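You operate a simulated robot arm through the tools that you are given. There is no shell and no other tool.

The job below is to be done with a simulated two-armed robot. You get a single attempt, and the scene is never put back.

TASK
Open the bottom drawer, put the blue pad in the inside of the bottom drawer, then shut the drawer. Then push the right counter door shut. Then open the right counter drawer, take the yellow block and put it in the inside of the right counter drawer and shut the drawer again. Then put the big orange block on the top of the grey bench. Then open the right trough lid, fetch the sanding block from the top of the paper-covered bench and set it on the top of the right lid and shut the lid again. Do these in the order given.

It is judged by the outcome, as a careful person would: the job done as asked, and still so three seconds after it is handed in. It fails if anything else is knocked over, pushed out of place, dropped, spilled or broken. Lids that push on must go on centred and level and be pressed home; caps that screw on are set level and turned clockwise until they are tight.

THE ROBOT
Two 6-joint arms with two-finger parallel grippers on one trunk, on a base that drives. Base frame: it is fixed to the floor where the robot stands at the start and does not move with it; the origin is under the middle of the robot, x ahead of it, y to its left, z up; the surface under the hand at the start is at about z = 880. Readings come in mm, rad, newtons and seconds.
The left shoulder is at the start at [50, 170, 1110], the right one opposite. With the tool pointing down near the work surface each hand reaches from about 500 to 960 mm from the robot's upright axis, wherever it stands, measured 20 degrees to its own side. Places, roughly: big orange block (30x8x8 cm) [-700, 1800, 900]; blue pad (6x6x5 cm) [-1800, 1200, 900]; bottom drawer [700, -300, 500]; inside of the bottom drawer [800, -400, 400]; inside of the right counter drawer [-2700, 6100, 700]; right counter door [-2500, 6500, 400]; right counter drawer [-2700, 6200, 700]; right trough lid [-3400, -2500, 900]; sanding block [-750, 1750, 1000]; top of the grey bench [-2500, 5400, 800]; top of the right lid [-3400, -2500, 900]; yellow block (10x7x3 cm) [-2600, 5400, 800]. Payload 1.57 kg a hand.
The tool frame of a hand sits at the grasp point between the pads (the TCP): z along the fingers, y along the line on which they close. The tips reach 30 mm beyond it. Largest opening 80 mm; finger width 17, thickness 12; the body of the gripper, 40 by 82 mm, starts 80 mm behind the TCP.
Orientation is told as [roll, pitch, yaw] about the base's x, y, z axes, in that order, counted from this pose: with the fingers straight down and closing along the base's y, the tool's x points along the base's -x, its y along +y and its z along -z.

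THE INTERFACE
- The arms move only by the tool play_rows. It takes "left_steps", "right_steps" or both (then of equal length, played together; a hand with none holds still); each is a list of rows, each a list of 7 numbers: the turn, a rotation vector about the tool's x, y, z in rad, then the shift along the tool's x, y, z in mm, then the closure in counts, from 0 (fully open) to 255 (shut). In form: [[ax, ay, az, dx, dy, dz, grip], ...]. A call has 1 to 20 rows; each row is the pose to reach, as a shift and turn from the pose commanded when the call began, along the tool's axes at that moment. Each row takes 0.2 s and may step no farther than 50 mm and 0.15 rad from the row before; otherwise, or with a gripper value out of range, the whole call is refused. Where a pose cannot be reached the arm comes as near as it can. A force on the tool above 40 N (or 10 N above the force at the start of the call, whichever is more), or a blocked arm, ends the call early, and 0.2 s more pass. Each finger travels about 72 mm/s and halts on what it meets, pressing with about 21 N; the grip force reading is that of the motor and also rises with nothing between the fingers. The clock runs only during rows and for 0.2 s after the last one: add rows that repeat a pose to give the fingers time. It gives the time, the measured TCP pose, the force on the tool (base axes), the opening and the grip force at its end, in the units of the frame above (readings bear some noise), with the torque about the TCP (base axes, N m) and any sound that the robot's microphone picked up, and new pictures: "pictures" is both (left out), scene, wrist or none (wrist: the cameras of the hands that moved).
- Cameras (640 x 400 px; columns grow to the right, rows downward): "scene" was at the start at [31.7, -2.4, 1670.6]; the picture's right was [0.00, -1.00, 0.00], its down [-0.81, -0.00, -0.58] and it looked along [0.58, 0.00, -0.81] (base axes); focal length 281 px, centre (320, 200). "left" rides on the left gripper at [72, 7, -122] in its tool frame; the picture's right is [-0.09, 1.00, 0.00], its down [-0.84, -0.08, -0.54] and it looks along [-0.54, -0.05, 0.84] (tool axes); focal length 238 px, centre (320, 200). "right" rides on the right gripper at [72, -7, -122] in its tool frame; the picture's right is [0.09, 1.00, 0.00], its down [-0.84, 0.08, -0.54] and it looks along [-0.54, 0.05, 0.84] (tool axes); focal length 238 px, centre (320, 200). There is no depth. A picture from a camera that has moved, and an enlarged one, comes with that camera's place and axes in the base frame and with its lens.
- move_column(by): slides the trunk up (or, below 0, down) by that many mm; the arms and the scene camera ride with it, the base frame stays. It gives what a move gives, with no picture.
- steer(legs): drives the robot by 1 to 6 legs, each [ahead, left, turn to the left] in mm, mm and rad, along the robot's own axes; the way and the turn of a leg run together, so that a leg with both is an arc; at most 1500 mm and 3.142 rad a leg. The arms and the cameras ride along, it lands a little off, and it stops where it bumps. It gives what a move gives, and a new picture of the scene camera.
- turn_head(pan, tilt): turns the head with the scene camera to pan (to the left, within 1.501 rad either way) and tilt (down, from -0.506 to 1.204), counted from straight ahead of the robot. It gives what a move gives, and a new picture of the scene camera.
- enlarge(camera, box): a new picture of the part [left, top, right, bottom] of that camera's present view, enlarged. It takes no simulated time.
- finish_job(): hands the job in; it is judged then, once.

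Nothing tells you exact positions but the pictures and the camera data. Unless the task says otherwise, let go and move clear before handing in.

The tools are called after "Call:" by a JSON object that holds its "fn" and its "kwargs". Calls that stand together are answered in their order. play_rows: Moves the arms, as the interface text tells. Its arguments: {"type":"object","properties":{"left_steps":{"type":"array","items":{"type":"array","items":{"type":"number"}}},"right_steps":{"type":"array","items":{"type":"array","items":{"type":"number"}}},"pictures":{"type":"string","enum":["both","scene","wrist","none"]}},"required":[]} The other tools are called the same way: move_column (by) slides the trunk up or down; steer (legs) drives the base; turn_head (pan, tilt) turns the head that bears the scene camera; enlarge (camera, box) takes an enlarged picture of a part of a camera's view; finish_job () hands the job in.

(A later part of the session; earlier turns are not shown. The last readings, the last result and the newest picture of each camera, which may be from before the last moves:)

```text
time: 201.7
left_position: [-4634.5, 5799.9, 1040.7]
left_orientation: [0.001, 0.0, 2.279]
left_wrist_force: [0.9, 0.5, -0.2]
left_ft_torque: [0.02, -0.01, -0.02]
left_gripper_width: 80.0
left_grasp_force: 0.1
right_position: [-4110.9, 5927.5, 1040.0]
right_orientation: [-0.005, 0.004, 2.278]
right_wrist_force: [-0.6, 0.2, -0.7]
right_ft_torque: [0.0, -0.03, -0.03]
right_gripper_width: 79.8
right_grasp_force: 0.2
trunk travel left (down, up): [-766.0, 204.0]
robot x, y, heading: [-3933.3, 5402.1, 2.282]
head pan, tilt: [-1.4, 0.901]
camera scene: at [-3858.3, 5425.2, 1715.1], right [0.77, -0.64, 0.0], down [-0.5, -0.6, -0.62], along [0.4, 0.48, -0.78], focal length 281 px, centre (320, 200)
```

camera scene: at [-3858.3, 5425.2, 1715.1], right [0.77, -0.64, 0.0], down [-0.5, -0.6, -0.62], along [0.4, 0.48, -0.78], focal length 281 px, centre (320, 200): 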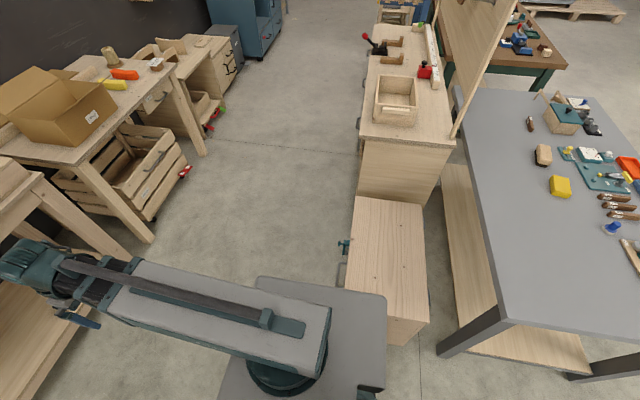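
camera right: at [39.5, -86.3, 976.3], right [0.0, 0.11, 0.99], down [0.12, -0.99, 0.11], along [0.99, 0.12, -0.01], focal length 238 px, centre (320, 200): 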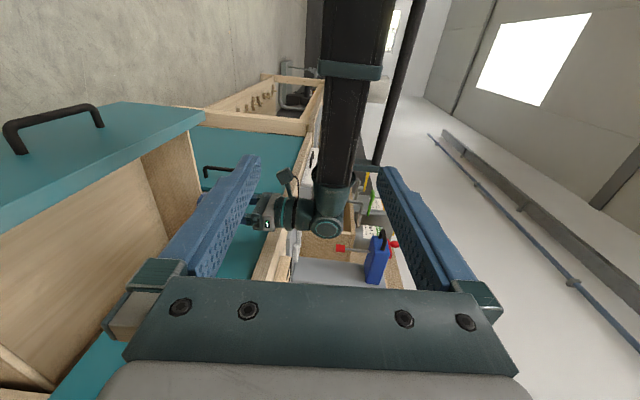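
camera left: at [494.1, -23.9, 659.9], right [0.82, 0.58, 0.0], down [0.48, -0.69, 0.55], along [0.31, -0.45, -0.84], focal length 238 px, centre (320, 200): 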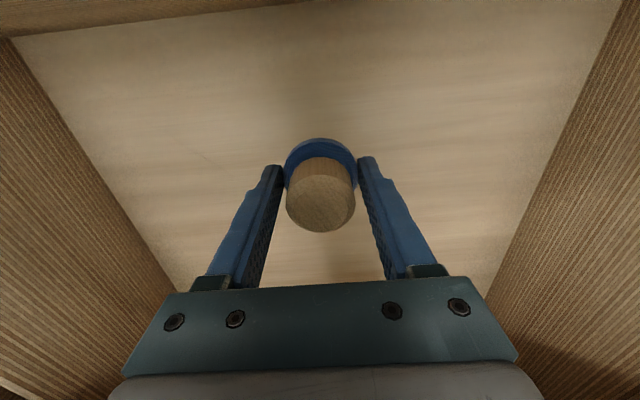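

I'll back out a little, raise the hands, turn around in the open space so that I face the counter side, then reverse into the corridor.

Call:
{"fn": "move_column", "kwargs": {"by": 100}}

Call:
{"fn": "steer", "kwargs": {"legs": [[-600, 0, 0], [0, 0, 3.128]]}}

Call:
{"fn": "turn_head", "kwargs": {"pan": 1.0, "tilt": 0.6}}

```text
time: 203.0
left_position: [-4635.5, 5799.2, 1142.0]
left_orientation: [0.001, 0.0, 2.28]
left_wrist_force: [-0.8, 0.0, -0.2]
left_ft_torque: [0.0, -0.01, -0.01]
left_gripper_width: 80.2
left_grasp_force: 0.0
right_position: [-4110.7, 5927.2, 1140.0]
right_orientation: [-0.003, 0.002, 2.278]
right_wrist_force: [-0.1, 0.4, 0.2]
right_ft_torque: [-0.01, 0.04, -0.03]
right_gripper_width: 80.2
right_grasp_force: 0.0
trunk travel left (down, up): [-866.0, 104.0]
robot x, y, heading: [-3928.8, 5399.2, 2.28]
head pan, tilt: [-1.4, 0.901]
```

```text
time: 213.7
left_position: [-2843.1, 4548.4, 1141.1]
left_orientation: [-0.001, 0.0, -0.861]
left_wrist_force: [-0.9, -0.3, 0.7]
left_ft_torque: [0.0, -0.03, 0.06]
left_gripper_width: 79.8
left_grasp_force: 0.1
right_position: [-3366.4, 4420.7, 1139.4]
right_orientation: [-0.003, 0.003, -0.866]
right_wrist_force: [0.9, -0.3, 0.5]
right_ft_torque: [0.0, 0.02, 0.02]
right_gripper_width: 80.0
right_grasp_force: 0.0
trunk travel left (down, up): [-866.0, 104.0]
robot x, y, heading: [-3545.7, 4949.6, -0.866]
head pan, tilt: [-1.4, 0.901]
camera scene: at [-3621.1, 4917.9, 1815.0], right [-0.77, 0.64, 0.0], down [0.5, 0.6, -0.62], along [-0.4, -0.48, -0.78], focal length 281 px, centre (320, 200)
```

scene: 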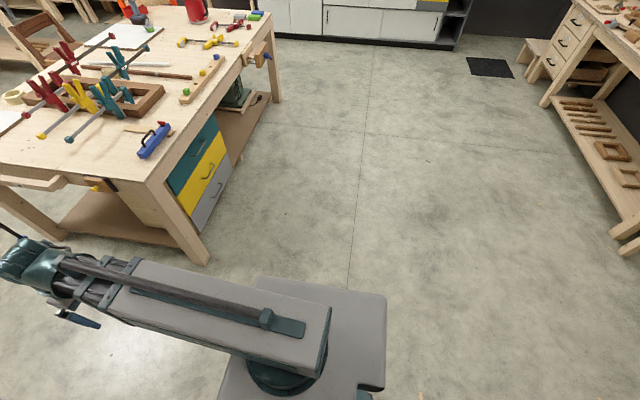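

```text
time: 215.9
left_position: [-2842.2, 4548.5, 1139.4]
left_orientation: [0.001, 0.001, -0.862]
left_wrist_force: [0.0, 0.7, 0.1]
left_ft_torque: [0.01, 0.02, 0.02]
left_gripper_width: 80.0
left_grasp_force: 0.0
right_position: [-3366.9, 4421.5, 1140.1]
right_orientation: [-0.005, 0.003, -0.865]
right_wrist_force: [-0.1, 0.4, -0.2]
right_ft_torque: [-0.01, -0.03, -0.02]
right_gripper_width: 79.8
right_grasp_force: 0.0
trunk travel left (down, up): [-866.0, 104.0]
robot x, y, heading: [-3545.1, 4947.5, -0.866]
head pan, tilt: [1.0, 0.6]
camera scene: at [-3485.3, 4987.7, 1839.8], right [0.13, -0.99, 0.0], down [-0.56, -0.08, -0.82], along [0.82, 0.11, -0.57], focal length 281 px, centre (320, 200)
```

scene: 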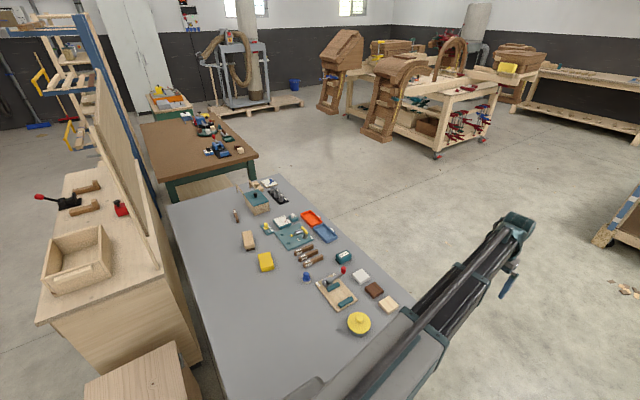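

The turn went fine, and I can also see the yellow block on the grey bench. Now I'll reverse into the corridor and strafe left along the counter.

Call:
{"fn": "steer", "kwargs": {"legs": [[-1320, 0, -0.01], [0, 700, 0]]}}

Call:
{"fn": "turn_head", "kwargs": {"pan": 0.7, "tilt": 0.8}}

```text
time: 226.0
left_position: [-3160.7, 5997.1, 1140.9]
left_orientation: [0.001, -0.001, -0.879]
left_wrist_force: [-0.1, -1.2, 0.7]
left_ft_torque: [0.0, 0.04, 0.0]
left_gripper_width: 79.8
left_grasp_force: 0.1
right_position: [-3685.8, 5879.5, 1141.8]
right_orientation: [-0.004, 0.003, -0.881]
right_wrist_force: [0.4, 0.1, -0.5]
right_ft_torque: [0.0, 0.02, 0.0]
right_gripper_width: 80.1
right_grasp_force: 0.1
trunk travel left (down, up): [-866.0, 104.0]
robot x, y, heading: [-3859.5, 6408.4, -0.881]
head pan, tilt: [1.0, 0.6]
camera scene: at [-3796.3, 6447.9, 1839.7], right [0.12, -0.99, 0.0], down [-0.56, -0.07, -0.82], along [0.82, 0.1, -0.57], focal length 281 px, centre (320, 200)
```

scene: 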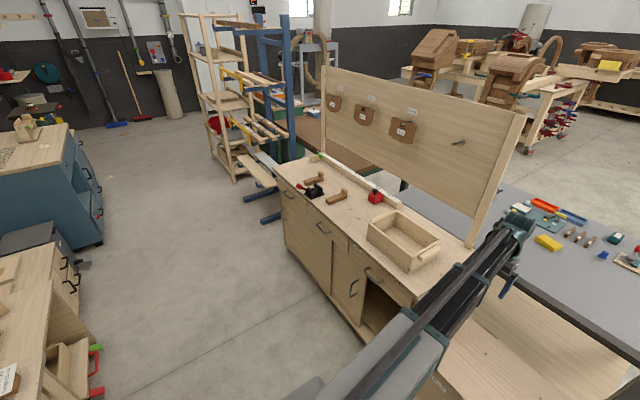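

```text
time: 226.8
left_position: [-3161.6, 5997.2, 1140.4]
left_orientation: [0.0, -0.001, -0.88]
left_wrist_force: [-0.1, 0.7, -1.1]
left_ft_torque: [0.02, 0.01, -0.03]
left_gripper_width: 79.9
left_grasp_force: 0.0
right_position: [-3687.1, 5878.2, 1140.4]
right_orientation: [-0.004, 0.004, -0.881]
right_wrist_force: [-0.4, 0.4, 0.8]
right_ft_torque: [0.02, -0.01, 0.0]
right_gripper_width: 79.8
right_grasp_force: 0.1
trunk travel left (down, up): [-866.0, 104.0]
robot x, y, heading: [-3858.6, 6410.9, -0.878]
head pan, tilt: [0.7, 0.799]
camera scene: at [-3805.3, 6422.5, 1822.9], right [-0.18, -0.98, 0.0], down [-0.7, 0.13, -0.7], along [0.69, -0.13, -0.72], focal length 281 px, centre (320, 200)
```

scene: 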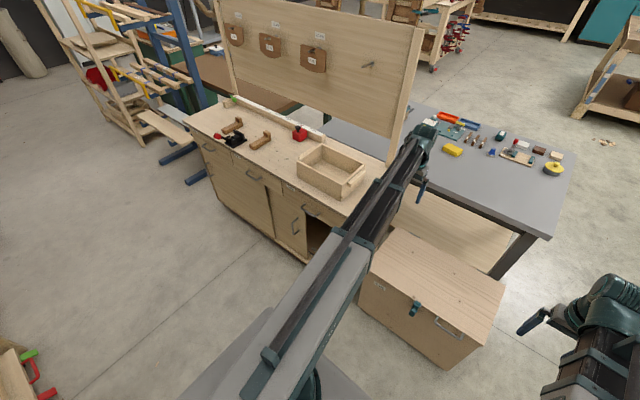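

The right door of this counter is ajar, with a drawer above it. I'll strafe further left to see it head-on.

Call:
{"fn": "steer", "kwargs": {"legs": [[0, 550, 0]]}}

Call:
{"fn": "turn_head", "kwargs": {"pan": 0.25, "tilt": 0.85}}

Call:
{"fn": "turn_head", "kwargs": {"pan": -0.1, "tilt": 0.95}}

```text
time: 229.9
left_position: [-2734.2, 6350.1, 1140.9]
left_orientation: [0.0, 0.0, -0.878]
left_wrist_force: [-0.2, -0.8, 0.1]
left_ft_torque: [-0.02, 0.01, 0.0]
left_gripper_width: 80.1
left_grasp_force: 0.1
right_position: [-3260.5, 6231.4, 1140.7]
right_orientation: [-0.002, 0.003, -0.879]
right_wrist_force: [-0.4, 0.1, -0.1]
right_ft_torque: [-0.04, 0.04, -0.03]
right_gripper_width: 79.8
right_grasp_force: 0.2
trunk travel left (down, up): [-866.0, 104.0]
robot x, y, heading: [-3435.2, 6762.9, -0.883]
head pan, tilt: [0.7, 0.799]
camera scene: at [-3379.2, 6774.6, 1822.9], right [-0.18, -0.98, 0.0], down [-0.71, 0.13, -0.7], along [0.69, -0.12, -0.72], focal length 281 px, centre (320, 200)
```

scene: 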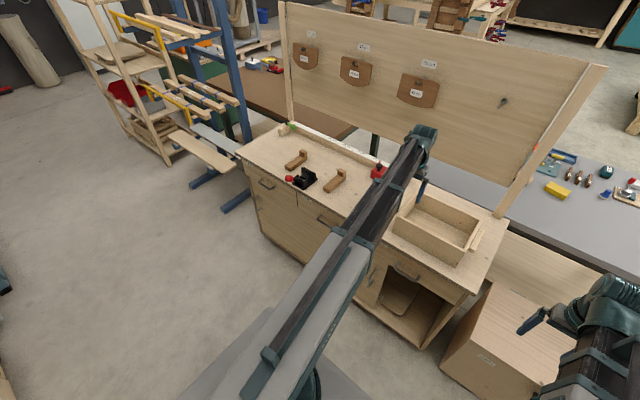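

```text
time: 230.8
left_position: [-2735.2, 6350.3, 1139.1]
left_orientation: [-0.001, -0.001, -0.878]
left_wrist_force: [-0.4, -0.1, -0.1]
left_ft_torque: [0.0, -0.03, -0.03]
left_gripper_width: 79.7
left_grasp_force: 0.1
right_position: [-3261.1, 6229.4, 1141.5]
right_orientation: [-0.003, 0.002, -0.88]
right_wrist_force: [-0.4, 0.0, 0.1]
right_ft_torque: [-0.02, -0.02, -0.01]
right_gripper_width: 80.2
right_grasp_force: 0.1
trunk travel left (down, up): [-866.0, 104.0]
robot x, y, heading: [-3431.0, 6760.6, -0.879]
head pan, tilt: [0.25, 0.85]
camera scene: at [-3396.0, 6742.4, 1818.9], right [-0.59, -0.81, 0.0], down [-0.61, 0.44, -0.66], along [0.53, -0.39, -0.75], focal length 281 px, centre (320, 200)
```

scene: 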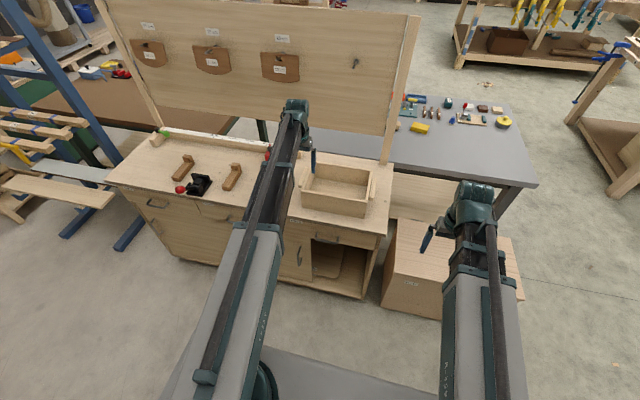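

```text
time: 231.7
left_position: [-2736.0, 6349.7, 1141.4]
left_orientation: [-0.002, 0.0, -0.878]
left_wrist_force: [0.5, 0.1, -0.2]
left_ft_torque: [-0.02, 0.02, 0.0]
left_gripper_width: 80.1
left_grasp_force: 0.0
right_position: [-3259.7, 6230.1, 1140.8]
right_orientation: [-0.003, 0.002, -0.878]
right_wrist_force: [-0.1, 0.3, -0.5]
right_ft_torque: [0.04, -0.01, -0.01]
right_gripper_width: 79.9
right_grasp_force: 0.1
trunk travel left (down, up): [-866.0, 104.0]
robot x, y, heading: [-3432.6, 6759.7, -0.878]
head pan, tilt: [-0.099, 0.949]
camera scene: at [-3418.7, 6728.0, 1811.4], right [-0.83, -0.56, 0.0], down [-0.45, 0.67, -0.58], along [0.33, -0.48, -0.81], focal length 281 px, centre (320, 200)
```

scene: 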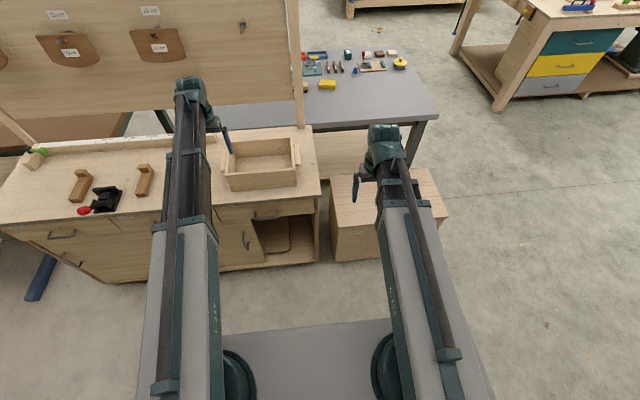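

I'll zoom in on the right compartment, where the door hangs open.

Call:
{"fn": "enlarge", "kwargs": {"camera": "scene", "box": [200, 180, 360, 280]}}

Call:
{"fn": "enlarge", "kwargs": {"camera": "left", "box": [0, 0, 640, 400]}}

Call:
{"fn": "enlarge", "kwargs": {"camera": "right", "box": [0, 0, 640, 400]}}

```text
4.00 times, centred on (280, 230) of scene
camera zoom: at [-3418.7, 6728.0, 1811.4], right [-0.83, -0.56, 0.0], down [-0.45, 0.67, -0.58], along [0.33, -0.48, -0.81], focal length 1123 px, centre (480, 80)
```

zoom: 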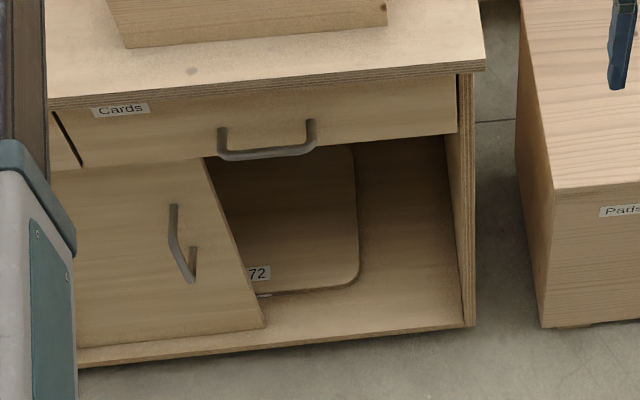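

```text
1.00 times, centred on (320, 200) of left (not enlarged: the box is as wide or as high as the picture)
camera zoom: at [-2776.7, 6410.7, 1262.2], right [0.82, 0.57, 0.0], down [0.48, -0.69, 0.54], along [0.31, -0.45, -0.84], focal length 238 px, centre (320, 200)
```

zoom: 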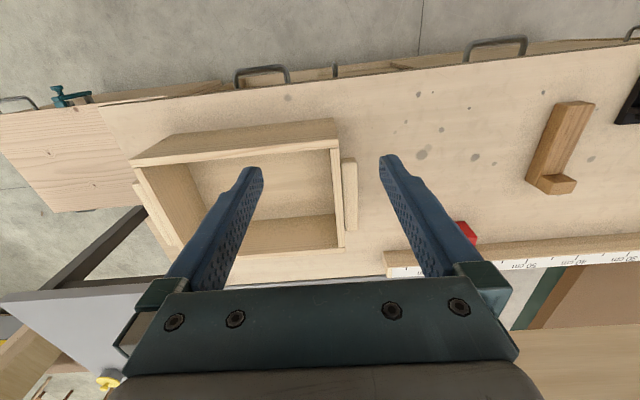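

```text
1.00 times, centred on (320, 200) of right (not enlarged: the box is as wide or as high as the picture)
camera zoom: at [-3311.1, 6282.3, 1262.5], right [0.71, 0.71, 0.0], down [0.6, -0.6, 0.54], along [0.38, -0.38, -0.84], focal length 238 px, centre (320, 200)
```

zoom: 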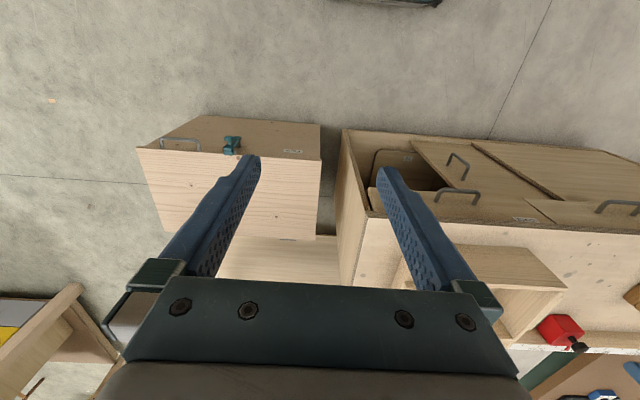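

The geometry shows the right door lies flush in the counter's front plane and has slid left: its right edge is at s≈1958, while the opening ends at s≈1657. So it is a sliding door. I'll retract the hands, tip the left hand forward, and lower to the vertical handle.

Call:
{"fn": "play_rows", "kwargs": {"left_steps": [[0, 0, 0, 42, 7, 0, 0], [0, 0, 0, 84, 14, 0, 0], [0, 0, 0, 126, 20, 0, 0], [0, 0, 0, 168, 27, 0, 0], [0, 0, 0, 210, 34, 0, 0], [0, 0, 0, 252, 40, 0, 0], [0, 0, 0, 290, 46, 0, 0]], "right_steps": [[0, 0, 0, 10, 0, 0, 0], [0, 0, 0, 20, 0, 0, 0], [0, 0, 0, 30, 0, 0, 0], [0, 0, 0, 40, 0, 0, 0], [0, 0, 0, 50, 0, 0, 0], [0, 0, 0, 55, 0, 0, 0], [0, 0, 0, 60, 0, 0, 0]], "pictures": "none"}}

Call:
{"fn": "play_rows", "kwargs": {"left_steps": [[0, -0.143, 0, -29.5, 0, -2.1, 0], [0, -0.286, 0, -58.4, 0, -8.4, 0], [0, -0.428, 0, -85.9, 0, -18.7, 0], [0, -0.571, 0, -111.9, 0, -32.8, 0], [0, -0.714, 0, -135.6, 0, -50.5, 0], [0, -0.857, 0, -156.5, 0, -71.4, 0], [0, -1.0, 0, -174.2, 0, -95.2, 0], [0, -1.142, 0, -188.3, 0, -120.9, 0], [0, -1.285, 0, -198.6, 0, -148.6, 0], [0, -1.428, 0, -204.9, 0, -177.5, 0], [0, -1.56, 0, -207, 0, -205, 0]], "pictures": "scene"}}

```text
time: 233.3
left_position: [-2886.3, 6602.6, 1140.6]
left_orientation: [0.0, 0.0, -0.878]
left_wrist_force: [0.6, 0.6, 0.2]
left_ft_torque: [0.01, 0.03, 0.03]
left_gripper_width: 80.1
left_grasp_force: 0.0
right_position: [-3299.3, 6276.4, 1141.4]
right_orientation: [-0.001, 0.002, -0.88]
right_wrist_force: [0.3, 0.6, -0.9]
right_ft_torque: [-0.04, -0.02, -0.01]
right_gripper_width: 80.0
right_grasp_force: 0.1
trunk travel left (down, up): [-866.0, 104.0]
robot x, y, heading: [-3432.9, 6758.5, -0.875]
head pan, tilt: [-0.099, 0.949]
```

```text
time: 235.7
left_position: [-2752.8, 6444.8, 1357.4]
left_orientation: [0.0, -1.556, -0.877]
left_wrist_force: [-0.4, -0.5, 0.2]
left_ft_torque: [0.03, 0.01, 0.02]
left_gripper_width: 80.2
left_grasp_force: 0.1
left hand out of reach, approached as far as the arm can: row 6, 7, 8, 9, 10, 11
right_position: [-3299.0, 6276.4, 1140.3]
right_orientation: [-0.005, 0.004, -0.88]
right_wrist_force: [0.1, -0.5, 0.2]
right_ft_torque: [0.0, -0.01, 0.04]
right_gripper_width: 80.0
right_grasp_force: 0.0
trunk travel left (down, up): [-866.0, 104.0]
robot x, y, heading: [-3430.9, 6764.0, -0.877]
head pan, tilt: [-0.099, 0.949]
camera scene: at [-3418.8, 6728.0, 1811.4], right [-0.83, -0.56, 0.0], down [-0.45, 0.67, -0.58], along [0.32, -0.48, -0.81], focal length 281 px, centre (320, 200)
```

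scene: 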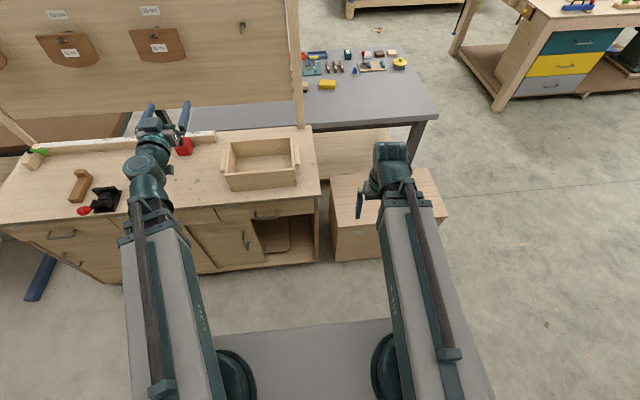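

The hand points at the counter. I'll step back slightly for clearance, then lower in stages.

Call:
{"fn": "steer", "kwargs": {"legs": [[-50, 0, 0]]}}

Call:
{"fn": "move_column", "kwargs": {"by": -400}}

Call:
{"fn": "enlarge", "kwargs": {"camera": "left", "box": [0, 0, 640, 400]}}

Call:
{"fn": "enlarge", "kwargs": {"camera": "scene", "box": [0, 0, 640, 400]}}

```text
time: 236.6
left_position: [-2787.0, 6483.7, 1359.3]
left_orientation: [-0.007, -1.559, -0.869]
left_wrist_force: [-0.1, 0.5, 1.0]
left_ft_torque: [0.04, -0.01, 0.01]
left_gripper_width: 79.8
left_grasp_force: 0.0
right_position: [-3331.1, 6316.7, 1141.4]
right_orientation: [-0.004, 0.003, -0.88]
right_wrist_force: [-0.4, 1.0, 0.3]
right_ft_torque: [-0.09, -0.02, -0.02]
right_gripper_width: 80.1
right_grasp_force: 0.0
trunk travel left (down, up): [-866.0, 104.0]
robot x, y, heading: [-3463.7, 6797.6, -0.877]
head pan, tilt: [-0.099, 0.949]
camera scene: at [-3452.5, 6768.7, 1811.5], right [-0.83, -0.56, 0.0], down [-0.45, 0.67, -0.58], along [0.33, -0.48, -0.81], focal length 281 px, centre (320, 200)
```

scene: 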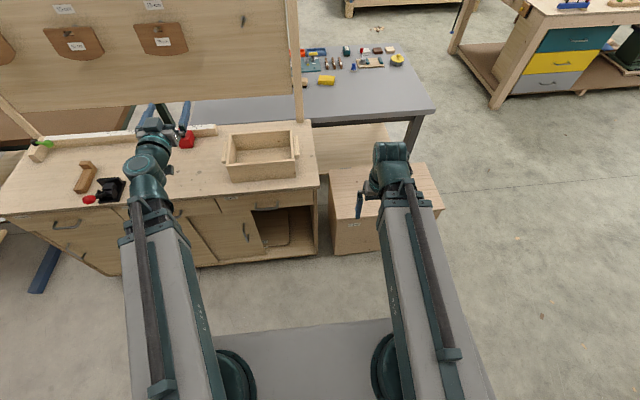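

```text
time: 240.4
left_position: [-2784.6, 6481.8, 957.9]
left_orientation: [-0.009, -1.556, -0.865]
left_wrist_force: [0.0, -0.4, -0.4]
left_ft_torque: [0.0, 0.0, 0.0]
left_gripper_width: 80.0
left_grasp_force: 0.1
right_position: [-3331.4, 6314.3, 740.8]
right_orientation: [-0.004, 0.005, -0.88]
right_wrist_force: [0.2, 0.7, 0.0]
right_ft_torque: [0.01, -0.02, -0.01]
right_gripper_width: 80.1
right_grasp_force: 0.1
trunk travel left (down, up): [-466.0, 504.0]
robot x, y, heading: [-3466.5, 6795.5, -0.88]
head pan, tilt: [-0.099, 0.949]
```

```text
1.00 times, centred on (320, 200) of left (not enlarged: the box is as wide or as high as the picture)
camera zoom: at [-2859.1, 6581.9, 887.1], right [0.77, 0.64, 0.09], down [-0.4, 0.36, 0.84], along [0.5, -0.68, 0.53], focal length 238 px, centre (320, 200)
```

zoom: 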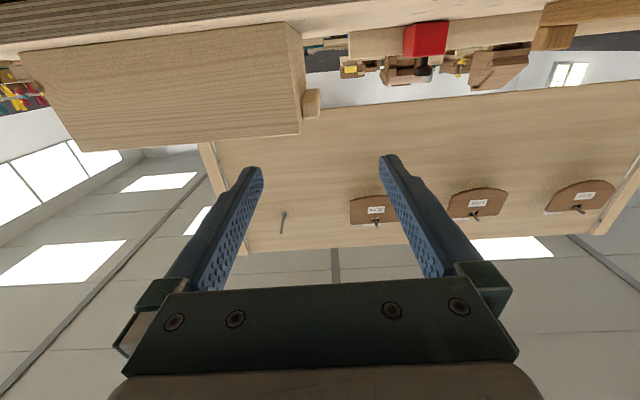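

```text
1.00 times, centred on (320, 200) of scene (not enlarged: the box is as wide or as high as the picture)
camera zoom: at [-3450.6, 6766.5, 1411.4], right [-0.83, -0.56, 0.0], down [-0.45, 0.67, -0.58], along [0.32, -0.48, -0.81], focal length 281 px, centre (320, 200)
```

zoom: 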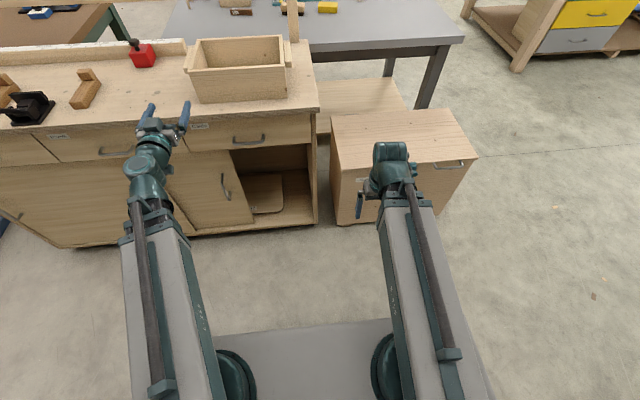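

The door handle is at s≈2005, z≈480, right in line with the left hand. I'll lower to it.

Call:
{"fn": "move_column", "kwargs": {"by": -400}}

Call:
{"fn": "move_column", "kwargs": {"by": -55}}

Call:
{"fn": "enlarge", "kwargs": {"camera": "left", "box": [0, 0, 640, 400]}}

Call:
{"fn": "turn_head", "kwargs": {"pan": 0.2, "tilt": 0.6}}

```text
time: 244.3
left_position: [-2784.6, 6482.8, 558.8]
left_orientation: [-0.01, -1.557, -0.865]
left_wrist_force: [0.7, 0.2, 0.4]
left_ft_torque: [0.0, -0.01, -0.01]
left_gripper_width: 80.1
left_grasp_force: 0.0
right_position: [-3331.4, 6315.6, 340.7]
right_orientation: [-0.005, 0.005, -0.879]
right_wrist_force: [0.4, -0.3, -0.1]
right_ft_torque: [0.02, 0.03, 0.05]
right_gripper_width: 79.9
right_grasp_force: 0.0
trunk travel left (down, up): [-66.0, 904.0]
robot x, y, heading: [-3465.4, 6797.0, -0.88]
head pan, tilt: [-0.099, 0.949]
```

```text
time: 245.2
left_position: [-2785.1, 6481.7, 502.1]
left_orientation: [-0.011, -1.557, -0.868]
left_wrist_force: [0.3, 0.1, 0.2]
left_ft_torque: [0.01, 0.02, 0.0]
left_gripper_width: 79.9
left_grasp_force: 0.0
right_position: [-3330.9, 6314.9, 285.2]
right_orientation: [-0.004, 0.003, -0.88]
right_wrist_force: [0.1, 0.5, 0.5]
right_ft_torque: [-0.01, 0.04, -0.01]
right_gripper_width: 80.3
right_grasp_force: 0.1
trunk travel left (down, up): [-11.0, 959.0]
robot x, y, heading: [-3463.5, 6799.4, -0.878]
head pan, tilt: [-0.099, 0.949]
```

```text
1.00 times, centred on (320, 200) of left (not enlarged: the box is as wide or as high as the picture)
camera zoom: at [-2859.1, 6581.9, 432.0], right [0.77, 0.64, 0.09], down [-0.4, 0.36, 0.84], along [0.5, -0.68, 0.53], focal length 238 px, centre (320, 200)
```

zoom: 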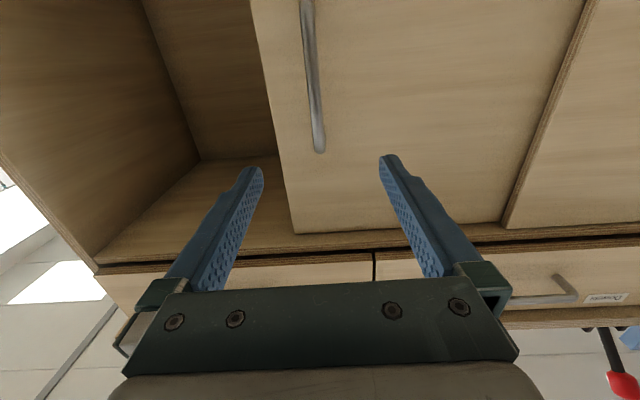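

```text
time: 246.1
left_position: [-2785.6, 6481.8, 502.5]
left_orientation: [-0.01, -1.557, -0.865]
left_wrist_force: [-0.2, -0.9, 0.7]
left_ft_torque: [0.0, -0.01, -0.01]
left_gripper_width: 80.1
left_grasp_force: 0.2
right_position: [-3331.3, 6314.9, 286.2]
right_orientation: [-0.004, 0.004, -0.879]
right_wrist_force: [-0.1, -0.4, -0.4]
right_ft_torque: [-0.03, -0.02, -0.04]
right_gripper_width: 79.9
right_grasp_force: 0.1
trunk travel left (down, up): [-11.0, 959.0]
robot x, y, heading: [-3461.8, 6799.7, -0.878]
head pan, tilt: [0.201, 0.6]
camera scene: at [-3422.4, 6771.3, 984.7], right [-0.63, -0.78, 0.0], down [-0.44, 0.36, -0.82], along [0.64, -0.52, -0.57], focal length 281 px, centre (320, 200)
```

scene: 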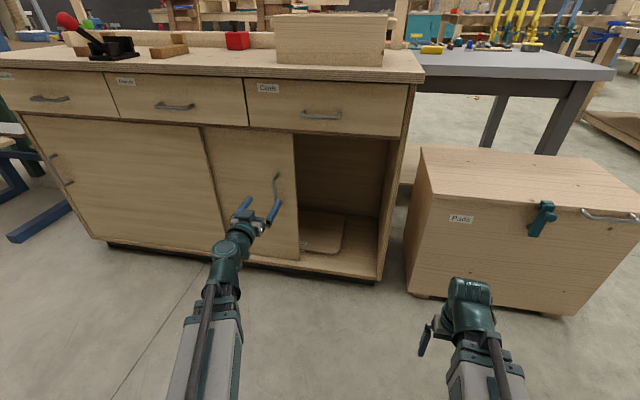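

The handle bar is between the fingers' lines. I'll lower 8 mm more, advance 85 mm and check.

Call:
{"fn": "move_column", "kwargs": {"by": -8}}

Call:
{"fn": "play_rows", "kwargs": {"left_steps": [[0, 0, 0, 0, 0, 30, 0], [0, 0, 0, 0, 0, 60, 0], [0, 0, 0, 0, 0, 85, 0], [0, 0, 0, 0, 0, 85, 0]], "pictures": "both"}}

```text
time: 246.6
left_position: [-2784.9, 6481.9, 495.4]
left_orientation: [-0.009, -1.557, -0.866]
left_wrist_force: [0.3, 0.3, -1.2]
left_ft_torque: [-0.01, -0.01, 0.0]
left_gripper_width: 80.3
left_grasp_force: 0.0
right_position: [-3332.8, 6314.2, 277.7]
right_orientation: [-0.002, 0.003, -0.878]
right_wrist_force: [0.4, -0.1, -0.4]
right_ft_torque: [-0.01, -0.02, 0.01]
right_gripper_width: 79.8
right_grasp_force: 0.0
trunk travel left (down, up): [-3.0, 967.0]
robot x, y, heading: [-3462.9, 6799.4, -0.875]
head pan, tilt: [0.201, 0.6]
```

```text
time: 247.6
left_position: [-2730.5, 6416.9, 494.3]
left_orientation: [0.01, -1.555, -0.886]
left_wrist_force: [0.4, -0.5, 0.0]
left_ft_torque: [0.01, -0.01, -0.01]
left_gripper_width: 80.1
left_grasp_force: 0.0
right_position: [-3331.7, 6315.0, 278.0]
right_orientation: [-0.003, 0.002, -0.879]
right_wrist_force: [0.1, -0.3, 0.8]
right_ft_torque: [-0.02, 0.0, -0.03]
right_gripper_width: 79.8
right_grasp_force: 0.1
trunk travel left (down, up): [-3.0, 967.0]
robot x, y, heading: [-3464.5, 6798.1, -0.882]
head pan, tilt: [0.201, 0.6]
camera scene: at [-3422.3, 6771.3, 976.8], right [-0.63, -0.78, 0.0], down [-0.44, 0.35, -0.83], along [0.64, -0.52, -0.56], focal length 281 px, centre (320, 200)
camera left: at [-2805.1, 6516.6, 423.8], right [0.77, 0.64, 0.09], down [-0.4, 0.36, 0.85], along [0.5, -0.68, 0.53], focal length 238 px, centre (320, 200)
```

scene: 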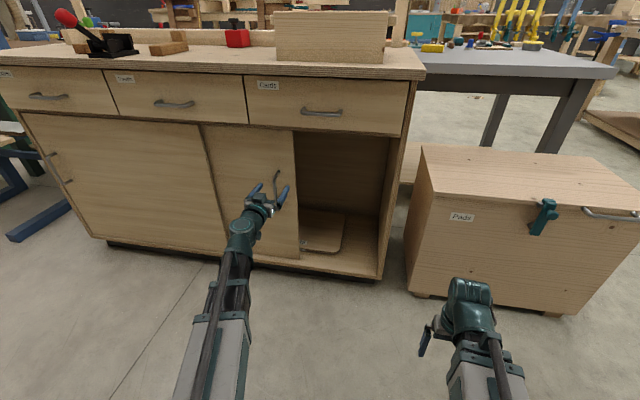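
left: 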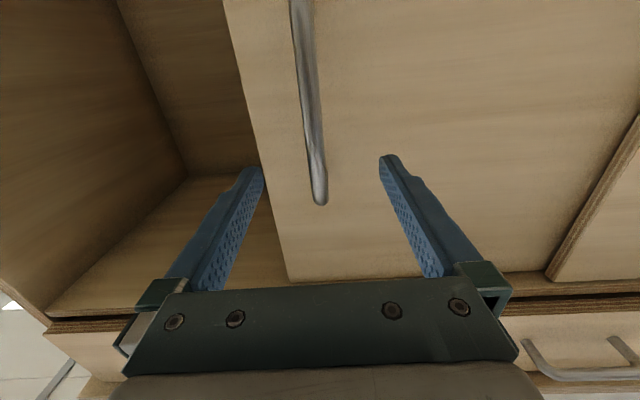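

The bar is 38 mm ahead of the grasp point. I'll advance 28 mm and close on it.

Call:
{"fn": "play_rows", "kwargs": {"left_steps": [[0, 0, 0, 0, 0, 14, 0], [0, 0, 0, 0, 0, 28, 0], [0, 0, 0, 0, 0, 28, 80], [0, 0, 0, 0, 0, 28, 160], [0, 0, 0, 0, 0, 28, 230], [0, 0, 0, 0, 0, 28, 230], [0, 0, 0, 0, 0, 28, 230]], "pictures": "wrist"}}

```text
time: 249.2
left_position: [-2712.2, 6396.0, 494.6]
left_orientation: [-0.001, -1.554, -0.875]
left_wrist_force: [-0.3, -1.5, -0.2]
left_ft_torque: [-0.04, -0.04, -0.02]
left_gripper_width: 11.9
left_grasp_force: 29.4
right_position: [-3331.5, 6315.0, 276.8]
right_orientation: [-0.003, 0.004, -0.879]
right_wrist_force: [-0.5, -0.8, 0.9]
right_ft_torque: [-0.03, -0.02, 0.0]
right_gripper_width: 79.9
right_grasp_force: 0.0
trunk travel left (down, up): [-3.0, 967.0]
robot x, y, heading: [-3464.7, 6797.1, -0.879]
head pan, tilt: [0.201, 0.6]
camera left: at [-2787.4, 6495.3, 423.8], right [0.77, 0.64, 0.09], down [-0.4, 0.36, 0.85], along [0.5, -0.69, 0.53], focal length 238 px, centre (320, 200)
```

left: 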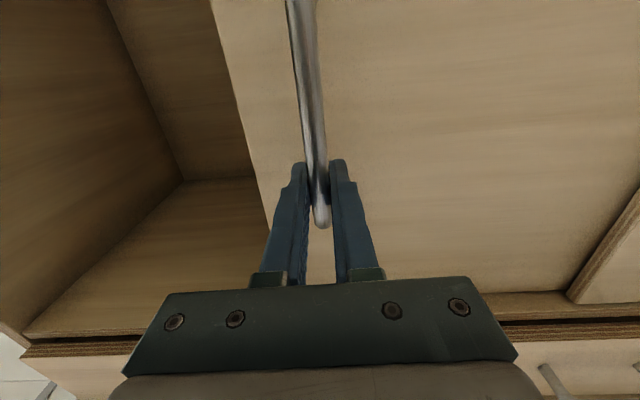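

The handle is gripped. I'll strafe right 100 mm to slide the door and check forces.

Call:
{"fn": "steer", "kwargs": {"legs": [[0, -100, 0]]}}

```text
time: 250.4
left_position: [-2789.4, 6330.1, 493.1]
left_orientation: [-0.004, -1.555, -0.873]
left_wrist_force: [15.2, -16.0, 6.2]
left_ft_torque: [0.05, 0.02, 0.0]
left_gripper_width: 12.0
left_grasp_force: 29.8
right_position: [-3408.1, 6250.9, 277.7]
right_orientation: [-0.005, 0.004, -0.88]
right_wrist_force: [-0.6, 0.4, -0.6]
right_ft_torque: [0.06, -0.04, -0.02]
right_gripper_width: 80.2
right_grasp_force: 0.1
trunk travel left (down, up): [-3.0, 967.0]
robot x, y, heading: [-3539.7, 6735.3, -0.876]
head pan, tilt: [0.201, 0.6]
camera scene: at [-3499.9, 6706.6, 976.8], right [-0.63, -0.78, 0.0], down [-0.44, 0.36, -0.82], along [0.64, -0.52, -0.57], focal length 281 px, centre (320, 200)
```

scene: 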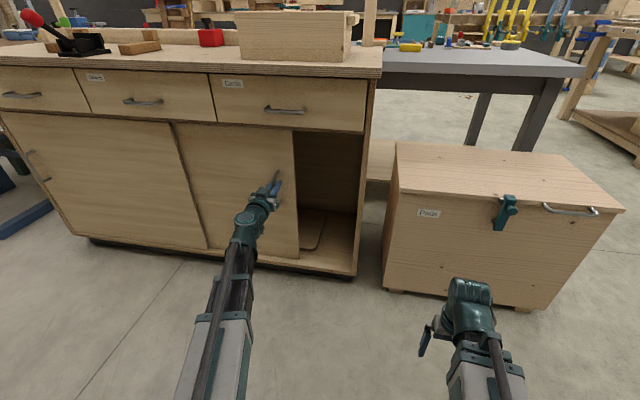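

The door slides well, but there's a ~22 N pull into the counter, so the front isn't exactly parallel to my path. I'll relieve it by moving in 3 mm.

Call:
{"fn": "play_rows", "kwargs": {"left_steps": [[0, 0, 0, 0, 0, 3, 230], [0, 0, 0, 0, 0, 3, 230]], "pictures": "none"}}

```text
time: 251.0
left_position: [-2788.6, 6329.4, 494.0]
left_orientation: [-0.001, -1.557, -0.875]
left_wrist_force: [-14.3, 17.3, -3.9]
left_ft_torque: [0.01, 0.0, 0.0]
left_gripper_width: 11.7
left_grasp_force: 29.4
right_position: [-3409.2, 6250.7, 277.3]
right_orientation: [-0.004, 0.004, -0.879]
right_wrist_force: [1.0, 0.5, 0.3]
right_ft_torque: [0.01, -0.02, 0.02]
right_gripper_width: 80.2
right_grasp_force: 0.0
trunk travel left (down, up): [-3.0, 967.0]
robot x, y, heading: [-3543.1, 6735.5, -0.88]
head pan, tilt: [0.201, 0.6]
```

That's only a 1–2 mm mismatch, so I'll continue sliding.

Call:
{"fn": "steer", "kwargs": {"legs": [[-1, -150, 0]]}}

```text
time: 252.3
left_position: [-2903.2, 6232.1, 494.4]
left_orientation: [-0.008, -1.555, -0.871]
left_wrist_force: [17.6, -19.0, 9.2]
left_ft_torque: [0.04, 0.01, -0.02]
left_gripper_width: 11.8
left_grasp_force: 29.0
right_position: [-3525.7, 6155.3, 278.1]
right_orientation: [-0.004, 0.004, -0.879]
right_wrist_force: [0.8, 0.7, -0.4]
right_ft_torque: [-0.02, 0.0, -0.01]
right_gripper_width: 79.9
right_grasp_force: 0.1
trunk travel left (down, up): [-3.0, 967.0]
robot x, y, heading: [-3654.7, 6638.9, -0.881]
head pan, tilt: [0.201, 0.6]
camera scene: at [-3615.9, 6611.5, 976.9], right [-0.63, -0.78, 0.0], down [-0.44, 0.36, -0.82], along [0.64, -0.52, -0.57], focal length 281 px, centre (320, 200)
```

scene: 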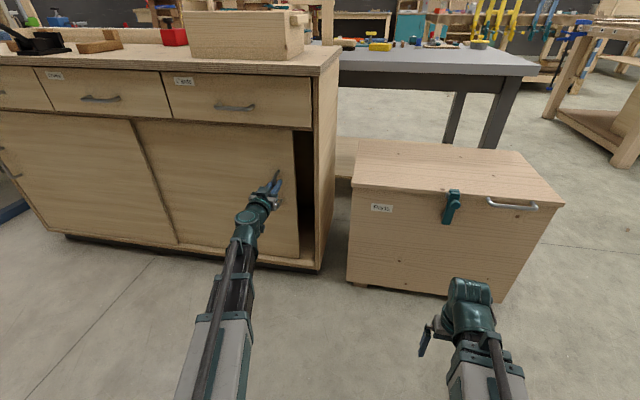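

About 45 mm remain. I'll strafe 30 mm more and finish with the arm under force control.

Call:
{"fn": "steer", "kwargs": {"legs": [[1, -30, 0]]}}

Call:
{"fn": "play_rows", "kwargs": {"left_steps": [[0, 0, 0, 0, -4, 0, 230], [0, 0, 0, 0, -8, 0, 230], [0, 0, 0, 0, -12, 0, 230], [0, 0, 0, 0, -16, 0, 230], [0, 0, 0, 0, -20, 0, 230], [0, 0, 0, 0, -24, 0, 230]], "pictures": "both"}}

```text
time: 253.2
left_position: [-2925.4, 6213.5, 495.4]
left_orientation: [-0.002, -1.554, -0.875]
left_wrist_force: [-3.4, 5.7, 0.1]
left_ft_torque: [0.06, 0.02, -0.03]
left_gripper_width: 11.6
left_grasp_force: 29.1
right_position: [-3546.9, 6135.7, 277.4]
right_orientation: [-0.004, 0.005, -0.881]
right_wrist_force: [-1.1, 0.2, -0.2]
right_ft_torque: [0.03, -0.03, -0.02]
right_gripper_width: 79.8
right_grasp_force: 0.1
trunk travel left (down, up): [-3.0, 967.0]
robot x, y, heading: [-3680.3, 6620.4, -0.879]
head pan, tilt: [0.201, 0.6]
camera scene: at [-3638.4, 6592.2, 976.7], right [-0.63, -0.78, 0.0], down [-0.44, 0.35, -0.83], along [0.64, -0.52, -0.56], focal length 281 px, centre (320, 200)
```

scene: 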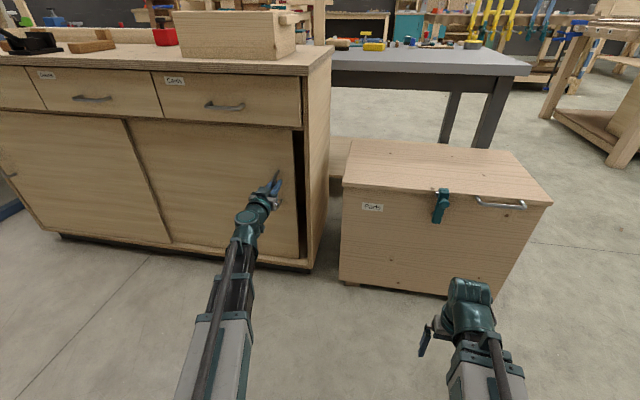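

```text
time: 254.6
left_position: [-2943.8, 6197.4, 494.8]
left_orientation: [-0.028, -1.556, -0.849]
left_wrist_force: [2.4, -2.6, 0.8]
left_ft_torque: [-0.39, -0.4, -0.08]
left_gripper_width: 12.0
left_grasp_force: 29.0
right_position: [-3547.2, 6136.2, 277.4]
right_orientation: [-0.004, 0.003, -0.879]
right_wrist_force: [0.3, -0.1, -0.4]
right_ft_torque: [0.02, 0.01, -0.03]
right_gripper_width: 80.1
right_grasp_force: 0.0
trunk travel left (down, up): [-3.0, 967.0]
robot x, y, heading: [-3680.5, 6617.8, -0.878]
head pan, tilt: [0.201, 0.6]
camera scene: at [-3638.3, 6592.0, 976.8], right [-0.63, -0.78, 0.0], down [-0.44, 0.35, -0.83], along [0.64, -0.52, -0.56], focal length 281 px, centre (320, 200)
camera left: at [-3018.1, 6297.0, 423.9], right [0.77, 0.64, 0.09], down [-0.4, 0.36, 0.85], along [0.5, -0.68, 0.53], focal length 238 px, centre (320, 200)
```

scene: 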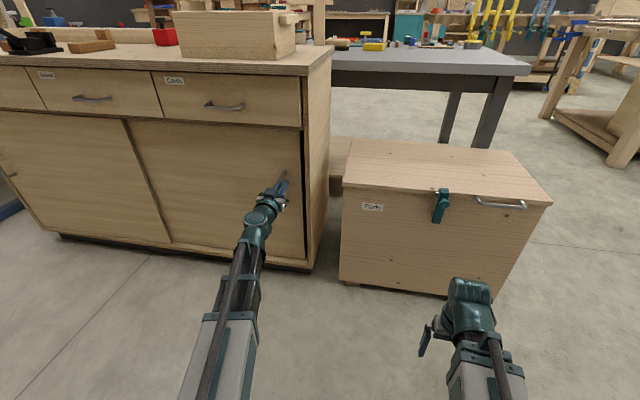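
left: 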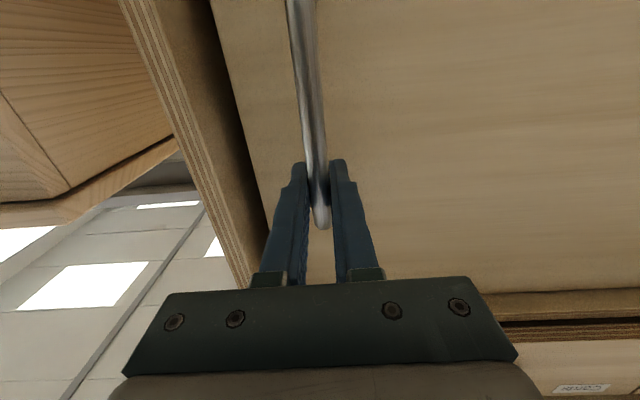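

I'll zoom in on the door's right edge to see whether a gap remains.

Call:
{"fn": "enlarge", "kwargs": {"camera": "scene", "box": [260, 90, 360, 290]}}

Call:
{"fn": "play_rows", "kwargs": {"left_steps": [[0, 0, 0, 0, -3, 0, 230], [0, 0, 0, 0, -6, 0, 230], [0, 0, 0, 0, -9, 0, 230], [0, 0, 0, 0, -12, 0, 230], [0, 0, 0, 0, -15, 0, 230]], "pictures": "none"}}

Call:
{"fn": "enlarge", "kwargs": {"camera": "scene", "box": [260, 90, 360, 290]}}

```text
2.00 times, centred on (310, 190) of scene
camera zoom: at [-3638.3, 6592.0, 976.8], right [-0.63, -0.78, 0.0], down [-0.44, 0.35, -0.83], along [0.64, -0.52, -0.56], focal length 561 px, centre (340, 220)
```

zoom: 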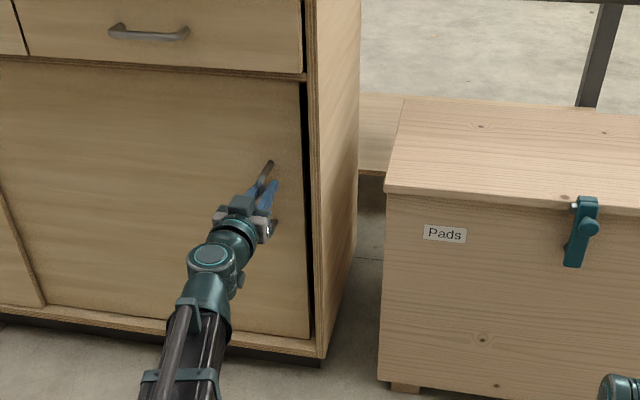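

```text
time: 255.8
left_position: [-2956.1, 6187.8, 494.7]
left_orientation: [-0.015, -1.555, -0.861]
left_wrist_force: [9.2, -9.4, 5.7]
left_ft_torque: [-0.34, -0.3, -0.04]
left_gripper_width: 11.7
left_grasp_force: 28.9
right_position: [-3545.9, 6136.6, 278.0]
right_orientation: [-0.004, 0.003, -0.88]
right_wrist_force: [-0.9, -0.2, 0.3]
right_ft_torque: [0.02, 0.01, 0.0]
right_gripper_width: 80.2
right_grasp_force: 0.2
trunk travel left (down, up): [-3.0, 967.0]
robot x, y, heading: [-3678.3, 6620.4, -0.881]
head pan, tilt: [0.201, 0.6]
```

```text
2.00 times, centred on (310, 190) of scene
camera zoom: at [-3638.3, 6591.9, 976.8], right [-0.63, -0.78, 0.0], down [-0.44, 0.35, -0.83], along [0.64, -0.52, -0.56], focal length 561 px, centre (340, 220)
```

zoom: 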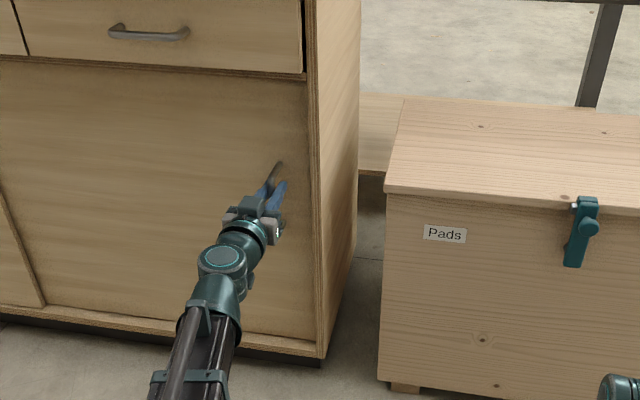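

The gap is closed. I'll push a few more mm to confirm that it's at its stop.

Call:
{"fn": "play_rows", "kwargs": {"left_steps": [[0, 0, 0, 0, -2, 0, 230], [0, 0, 0, 0, -4, 0, 230], [0, 0, 0, 0, -6, 0, 230], [0, 0, 0, 0, -8, 0, 230]], "pictures": "none"}}

Call:
{"fn": "enlarge", "kwargs": {"camera": "scene", "box": [270, 100, 340, 280]}}

```text
time: 256.9
left_position: [-2956.5, 6186.7, 495.4]
left_orientation: [0.016, -1.555, -0.88]
left_wrist_force: [0.8, 0.8, 2.0]
left_ft_torque: [0.03, 0.08, -0.04]
left_gripper_width: 11.7
left_grasp_force: 28.8
right_position: [-3545.6, 6135.8, 276.8]
right_orientation: [-0.004, 0.004, -0.878]
right_wrist_force: [0.9, -0.3, -0.4]
right_ft_torque: [0.0, 0.02, -0.04]
right_gripper_width: 79.8
right_grasp_force: 0.1
trunk travel left (down, up): [-3.0, 967.0]
robot x, y, heading: [-3680.8, 6619.4, -0.878]
head pan, tilt: [0.201, 0.6]
stopped in row 4 (left hand): the force on the tool passed its limit at 41 N (the readings are from after the stop); the commanded pose is now the measured one
```

```text
2.22 times, centred on (305, 190) of scene
camera zoom: at [-3637.9, 6592.3, 976.6], right [-0.63, -0.78, 0.0], down [-0.44, 0.35, -0.83], along [0.64, -0.52, -0.56], focal length 624 px, centre (353, 222)
```

zoom: 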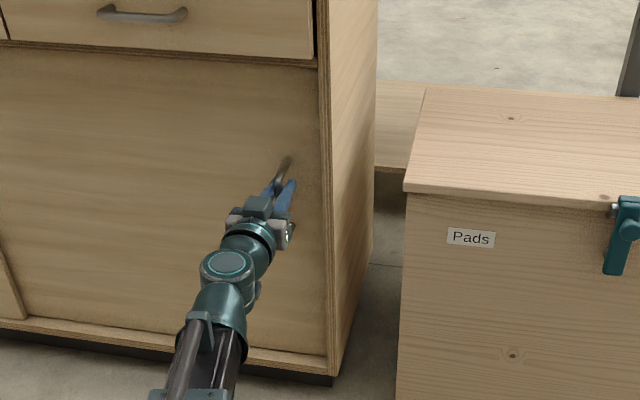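

The door is shut. Next I'll release its handle, back the hand off, and set up for the drawer above (handle near s≈1866, z≈710), turning the gripper to close vertically.

Call:
{"fn": "play_rows", "kwargs": {"left_steps": [[0, 0, 0, 0, 0, 0, 120], [0, 0, 0, 0, 0, 0, 0], [0, 0, 0, 0, 0, 0, 0], [0, 0, 0, 0, 0, -40, 0], [0, 0, 0, 0, 0, -80, 0], [0, 0, 0, 0, 0, -90, 0]], "pictures": "none"}}

Call:
{"fn": "move_column", "kwargs": {"by": 214}}

Call:
{"fn": "play_rows", "kwargs": {"left_steps": [[0, 0, 0.145, 0, 5, 0, 0], [0, 0, 0.29, 0, 10, 0, 0], [0, 0, 0.435, 0, 15, 0, 0], [0, 0, 0.58, 0, 20, 0, 0], [0, 0, 0.725, 0, 25, 0, 0], [0, 0, 0.87, 0, 30, 0, 0], [0, 0, 1.015, 0, 35, 0, 0], [0, 0, 1.16, 0, 40, 0, 0], [0, 0, 1.305, 0, 45, 0, 0], [0, 0, 1.45, 0, 50, 0, 0], [0, 0, 1.571, 0, 51, 0, 0]], "pictures": "none"}}

Call:
{"fn": "steer", "kwargs": {"legs": [[0, 126, 0]]}}

Call:
{"fn": "enlarge", "kwargs": {"camera": "left", "box": [0, 0, 640, 400]}}

```text
time: 258.2
left_position: [-3015.4, 6255.7, 494.3]
left_orientation: [0.088, -1.556, -0.95]
left_wrist_force: [-0.3, -0.1, -1.3]
left_ft_torque: [0.01, 0.0, -0.01]
left_gripper_width: 80.1
left_grasp_force: 0.1
right_position: [-3545.2, 6135.4, 278.6]
right_orientation: [-0.005, 0.002, -0.877]
right_wrist_force: [0.1, -0.1, 0.1]
right_ft_torque: [-0.01, 0.0, 0.0]
right_gripper_width: 80.2
right_grasp_force: 0.0
trunk travel left (down, up): [-3.0, 967.0]
robot x, y, heading: [-3679.7, 6619.2, -0.879]
head pan, tilt: [0.201, 0.6]
```

```text
time: 260.5
left_position: [-3015.7, 6254.8, 707.7]
left_orientation: [0.047, -1.558, -0.91]
left_wrist_force: [0.3, -0.1, -0.5]
left_ft_torque: [-0.04, 0.01, -0.03]
left_gripper_width: 80.2
left_grasp_force: 0.1
right_position: [-3545.5, 6136.3, 491.9]
right_orientation: [-0.005, 0.004, -0.877]
right_wrist_force: [-0.8, 0.0, 0.5]
right_ft_torque: [0.05, 0.01, 0.02]
right_gripper_width: 79.8
right_grasp_force: 0.0
trunk travel left (down, up): [-217.0, 753.0]
robot x, y, heading: [-3681.5, 6621.0, -0.878]
head pan, tilt: [0.201, 0.6]
```

```text
time: 262.9
left_position: [-2977.4, 6284.3, 701.7]
left_orientation: [1.53, -0.006, -2.43]
left_wrist_force: [0.8, 0.5, -0.1]
left_ft_torque: [0.02, 0.0, 0.05]
left_gripper_width: 79.9
left_grasp_force: 0.1
left hand out of reach, approached as far as the arm can: row 11
right_position: [-3546.5, 6136.4, 492.3]
right_orientation: [-0.003, 0.003, -0.878]
right_wrist_force: [1.1, 0.3, 0.1]
right_ft_torque: [-0.02, 0.03, 0.0]
right_gripper_width: 80.0
right_grasp_force: 0.0
trunk travel left (down, up): [-217.0, 753.0]
robot x, y, heading: [-3680.6, 6616.6, -0.878]
head pan, tilt: [0.201, 0.6]
```

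```text
time: 264.2
left_position: [-2881.0, 6363.9, 704.0]
left_orientation: [1.532, -0.007, -2.43]
left_wrist_force: [-0.3, 0.2, -0.5]
left_ft_torque: [0.03, 0.03, -0.02]
left_gripper_width: 79.9
left_grasp_force: 0.0
right_position: [-3449.2, 6215.5, 492.1]
right_orientation: [-0.003, 0.004, -0.88]
right_wrist_force: [0.2, -0.4, 0.3]
right_ft_torque: [0.03, -0.02, -0.01]
right_gripper_width: 80.1
right_grasp_force: 0.0
trunk travel left (down, up): [-217.0, 753.0]
robot x, y, heading: [-3583.2, 6696.1, -0.877]
head pan, tilt: [0.201, 0.6]
camera scene: at [-3541.0, 6672.5, 1190.8], right [-0.63, -0.78, 0.0], down [-0.44, 0.35, -0.83], along [0.64, -0.52, -0.56], focal length 281 px, centre (320, 200)
```

scene: 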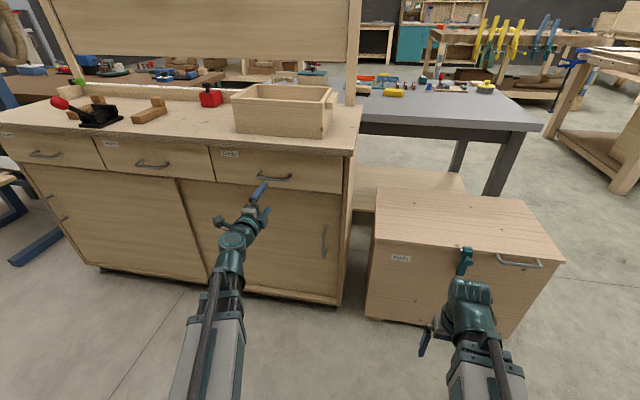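

```text
1.00 times, centred on (320, 200) of left (not enlarged: the box is as wide or as high as the picture)
camera zoom: at [-2907.1, 6504.4, 713.3], right [-0.04, -0.09, 1.0], down [-0.99, -0.13, -0.05], along [0.14, -0.99, -0.08], focal length 238 px, centre (320, 200)
```

zoom: 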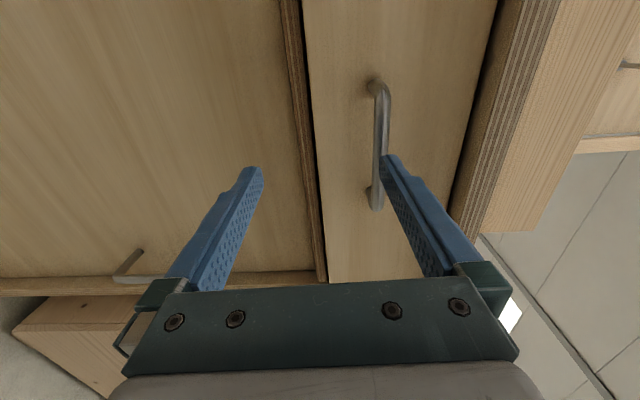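

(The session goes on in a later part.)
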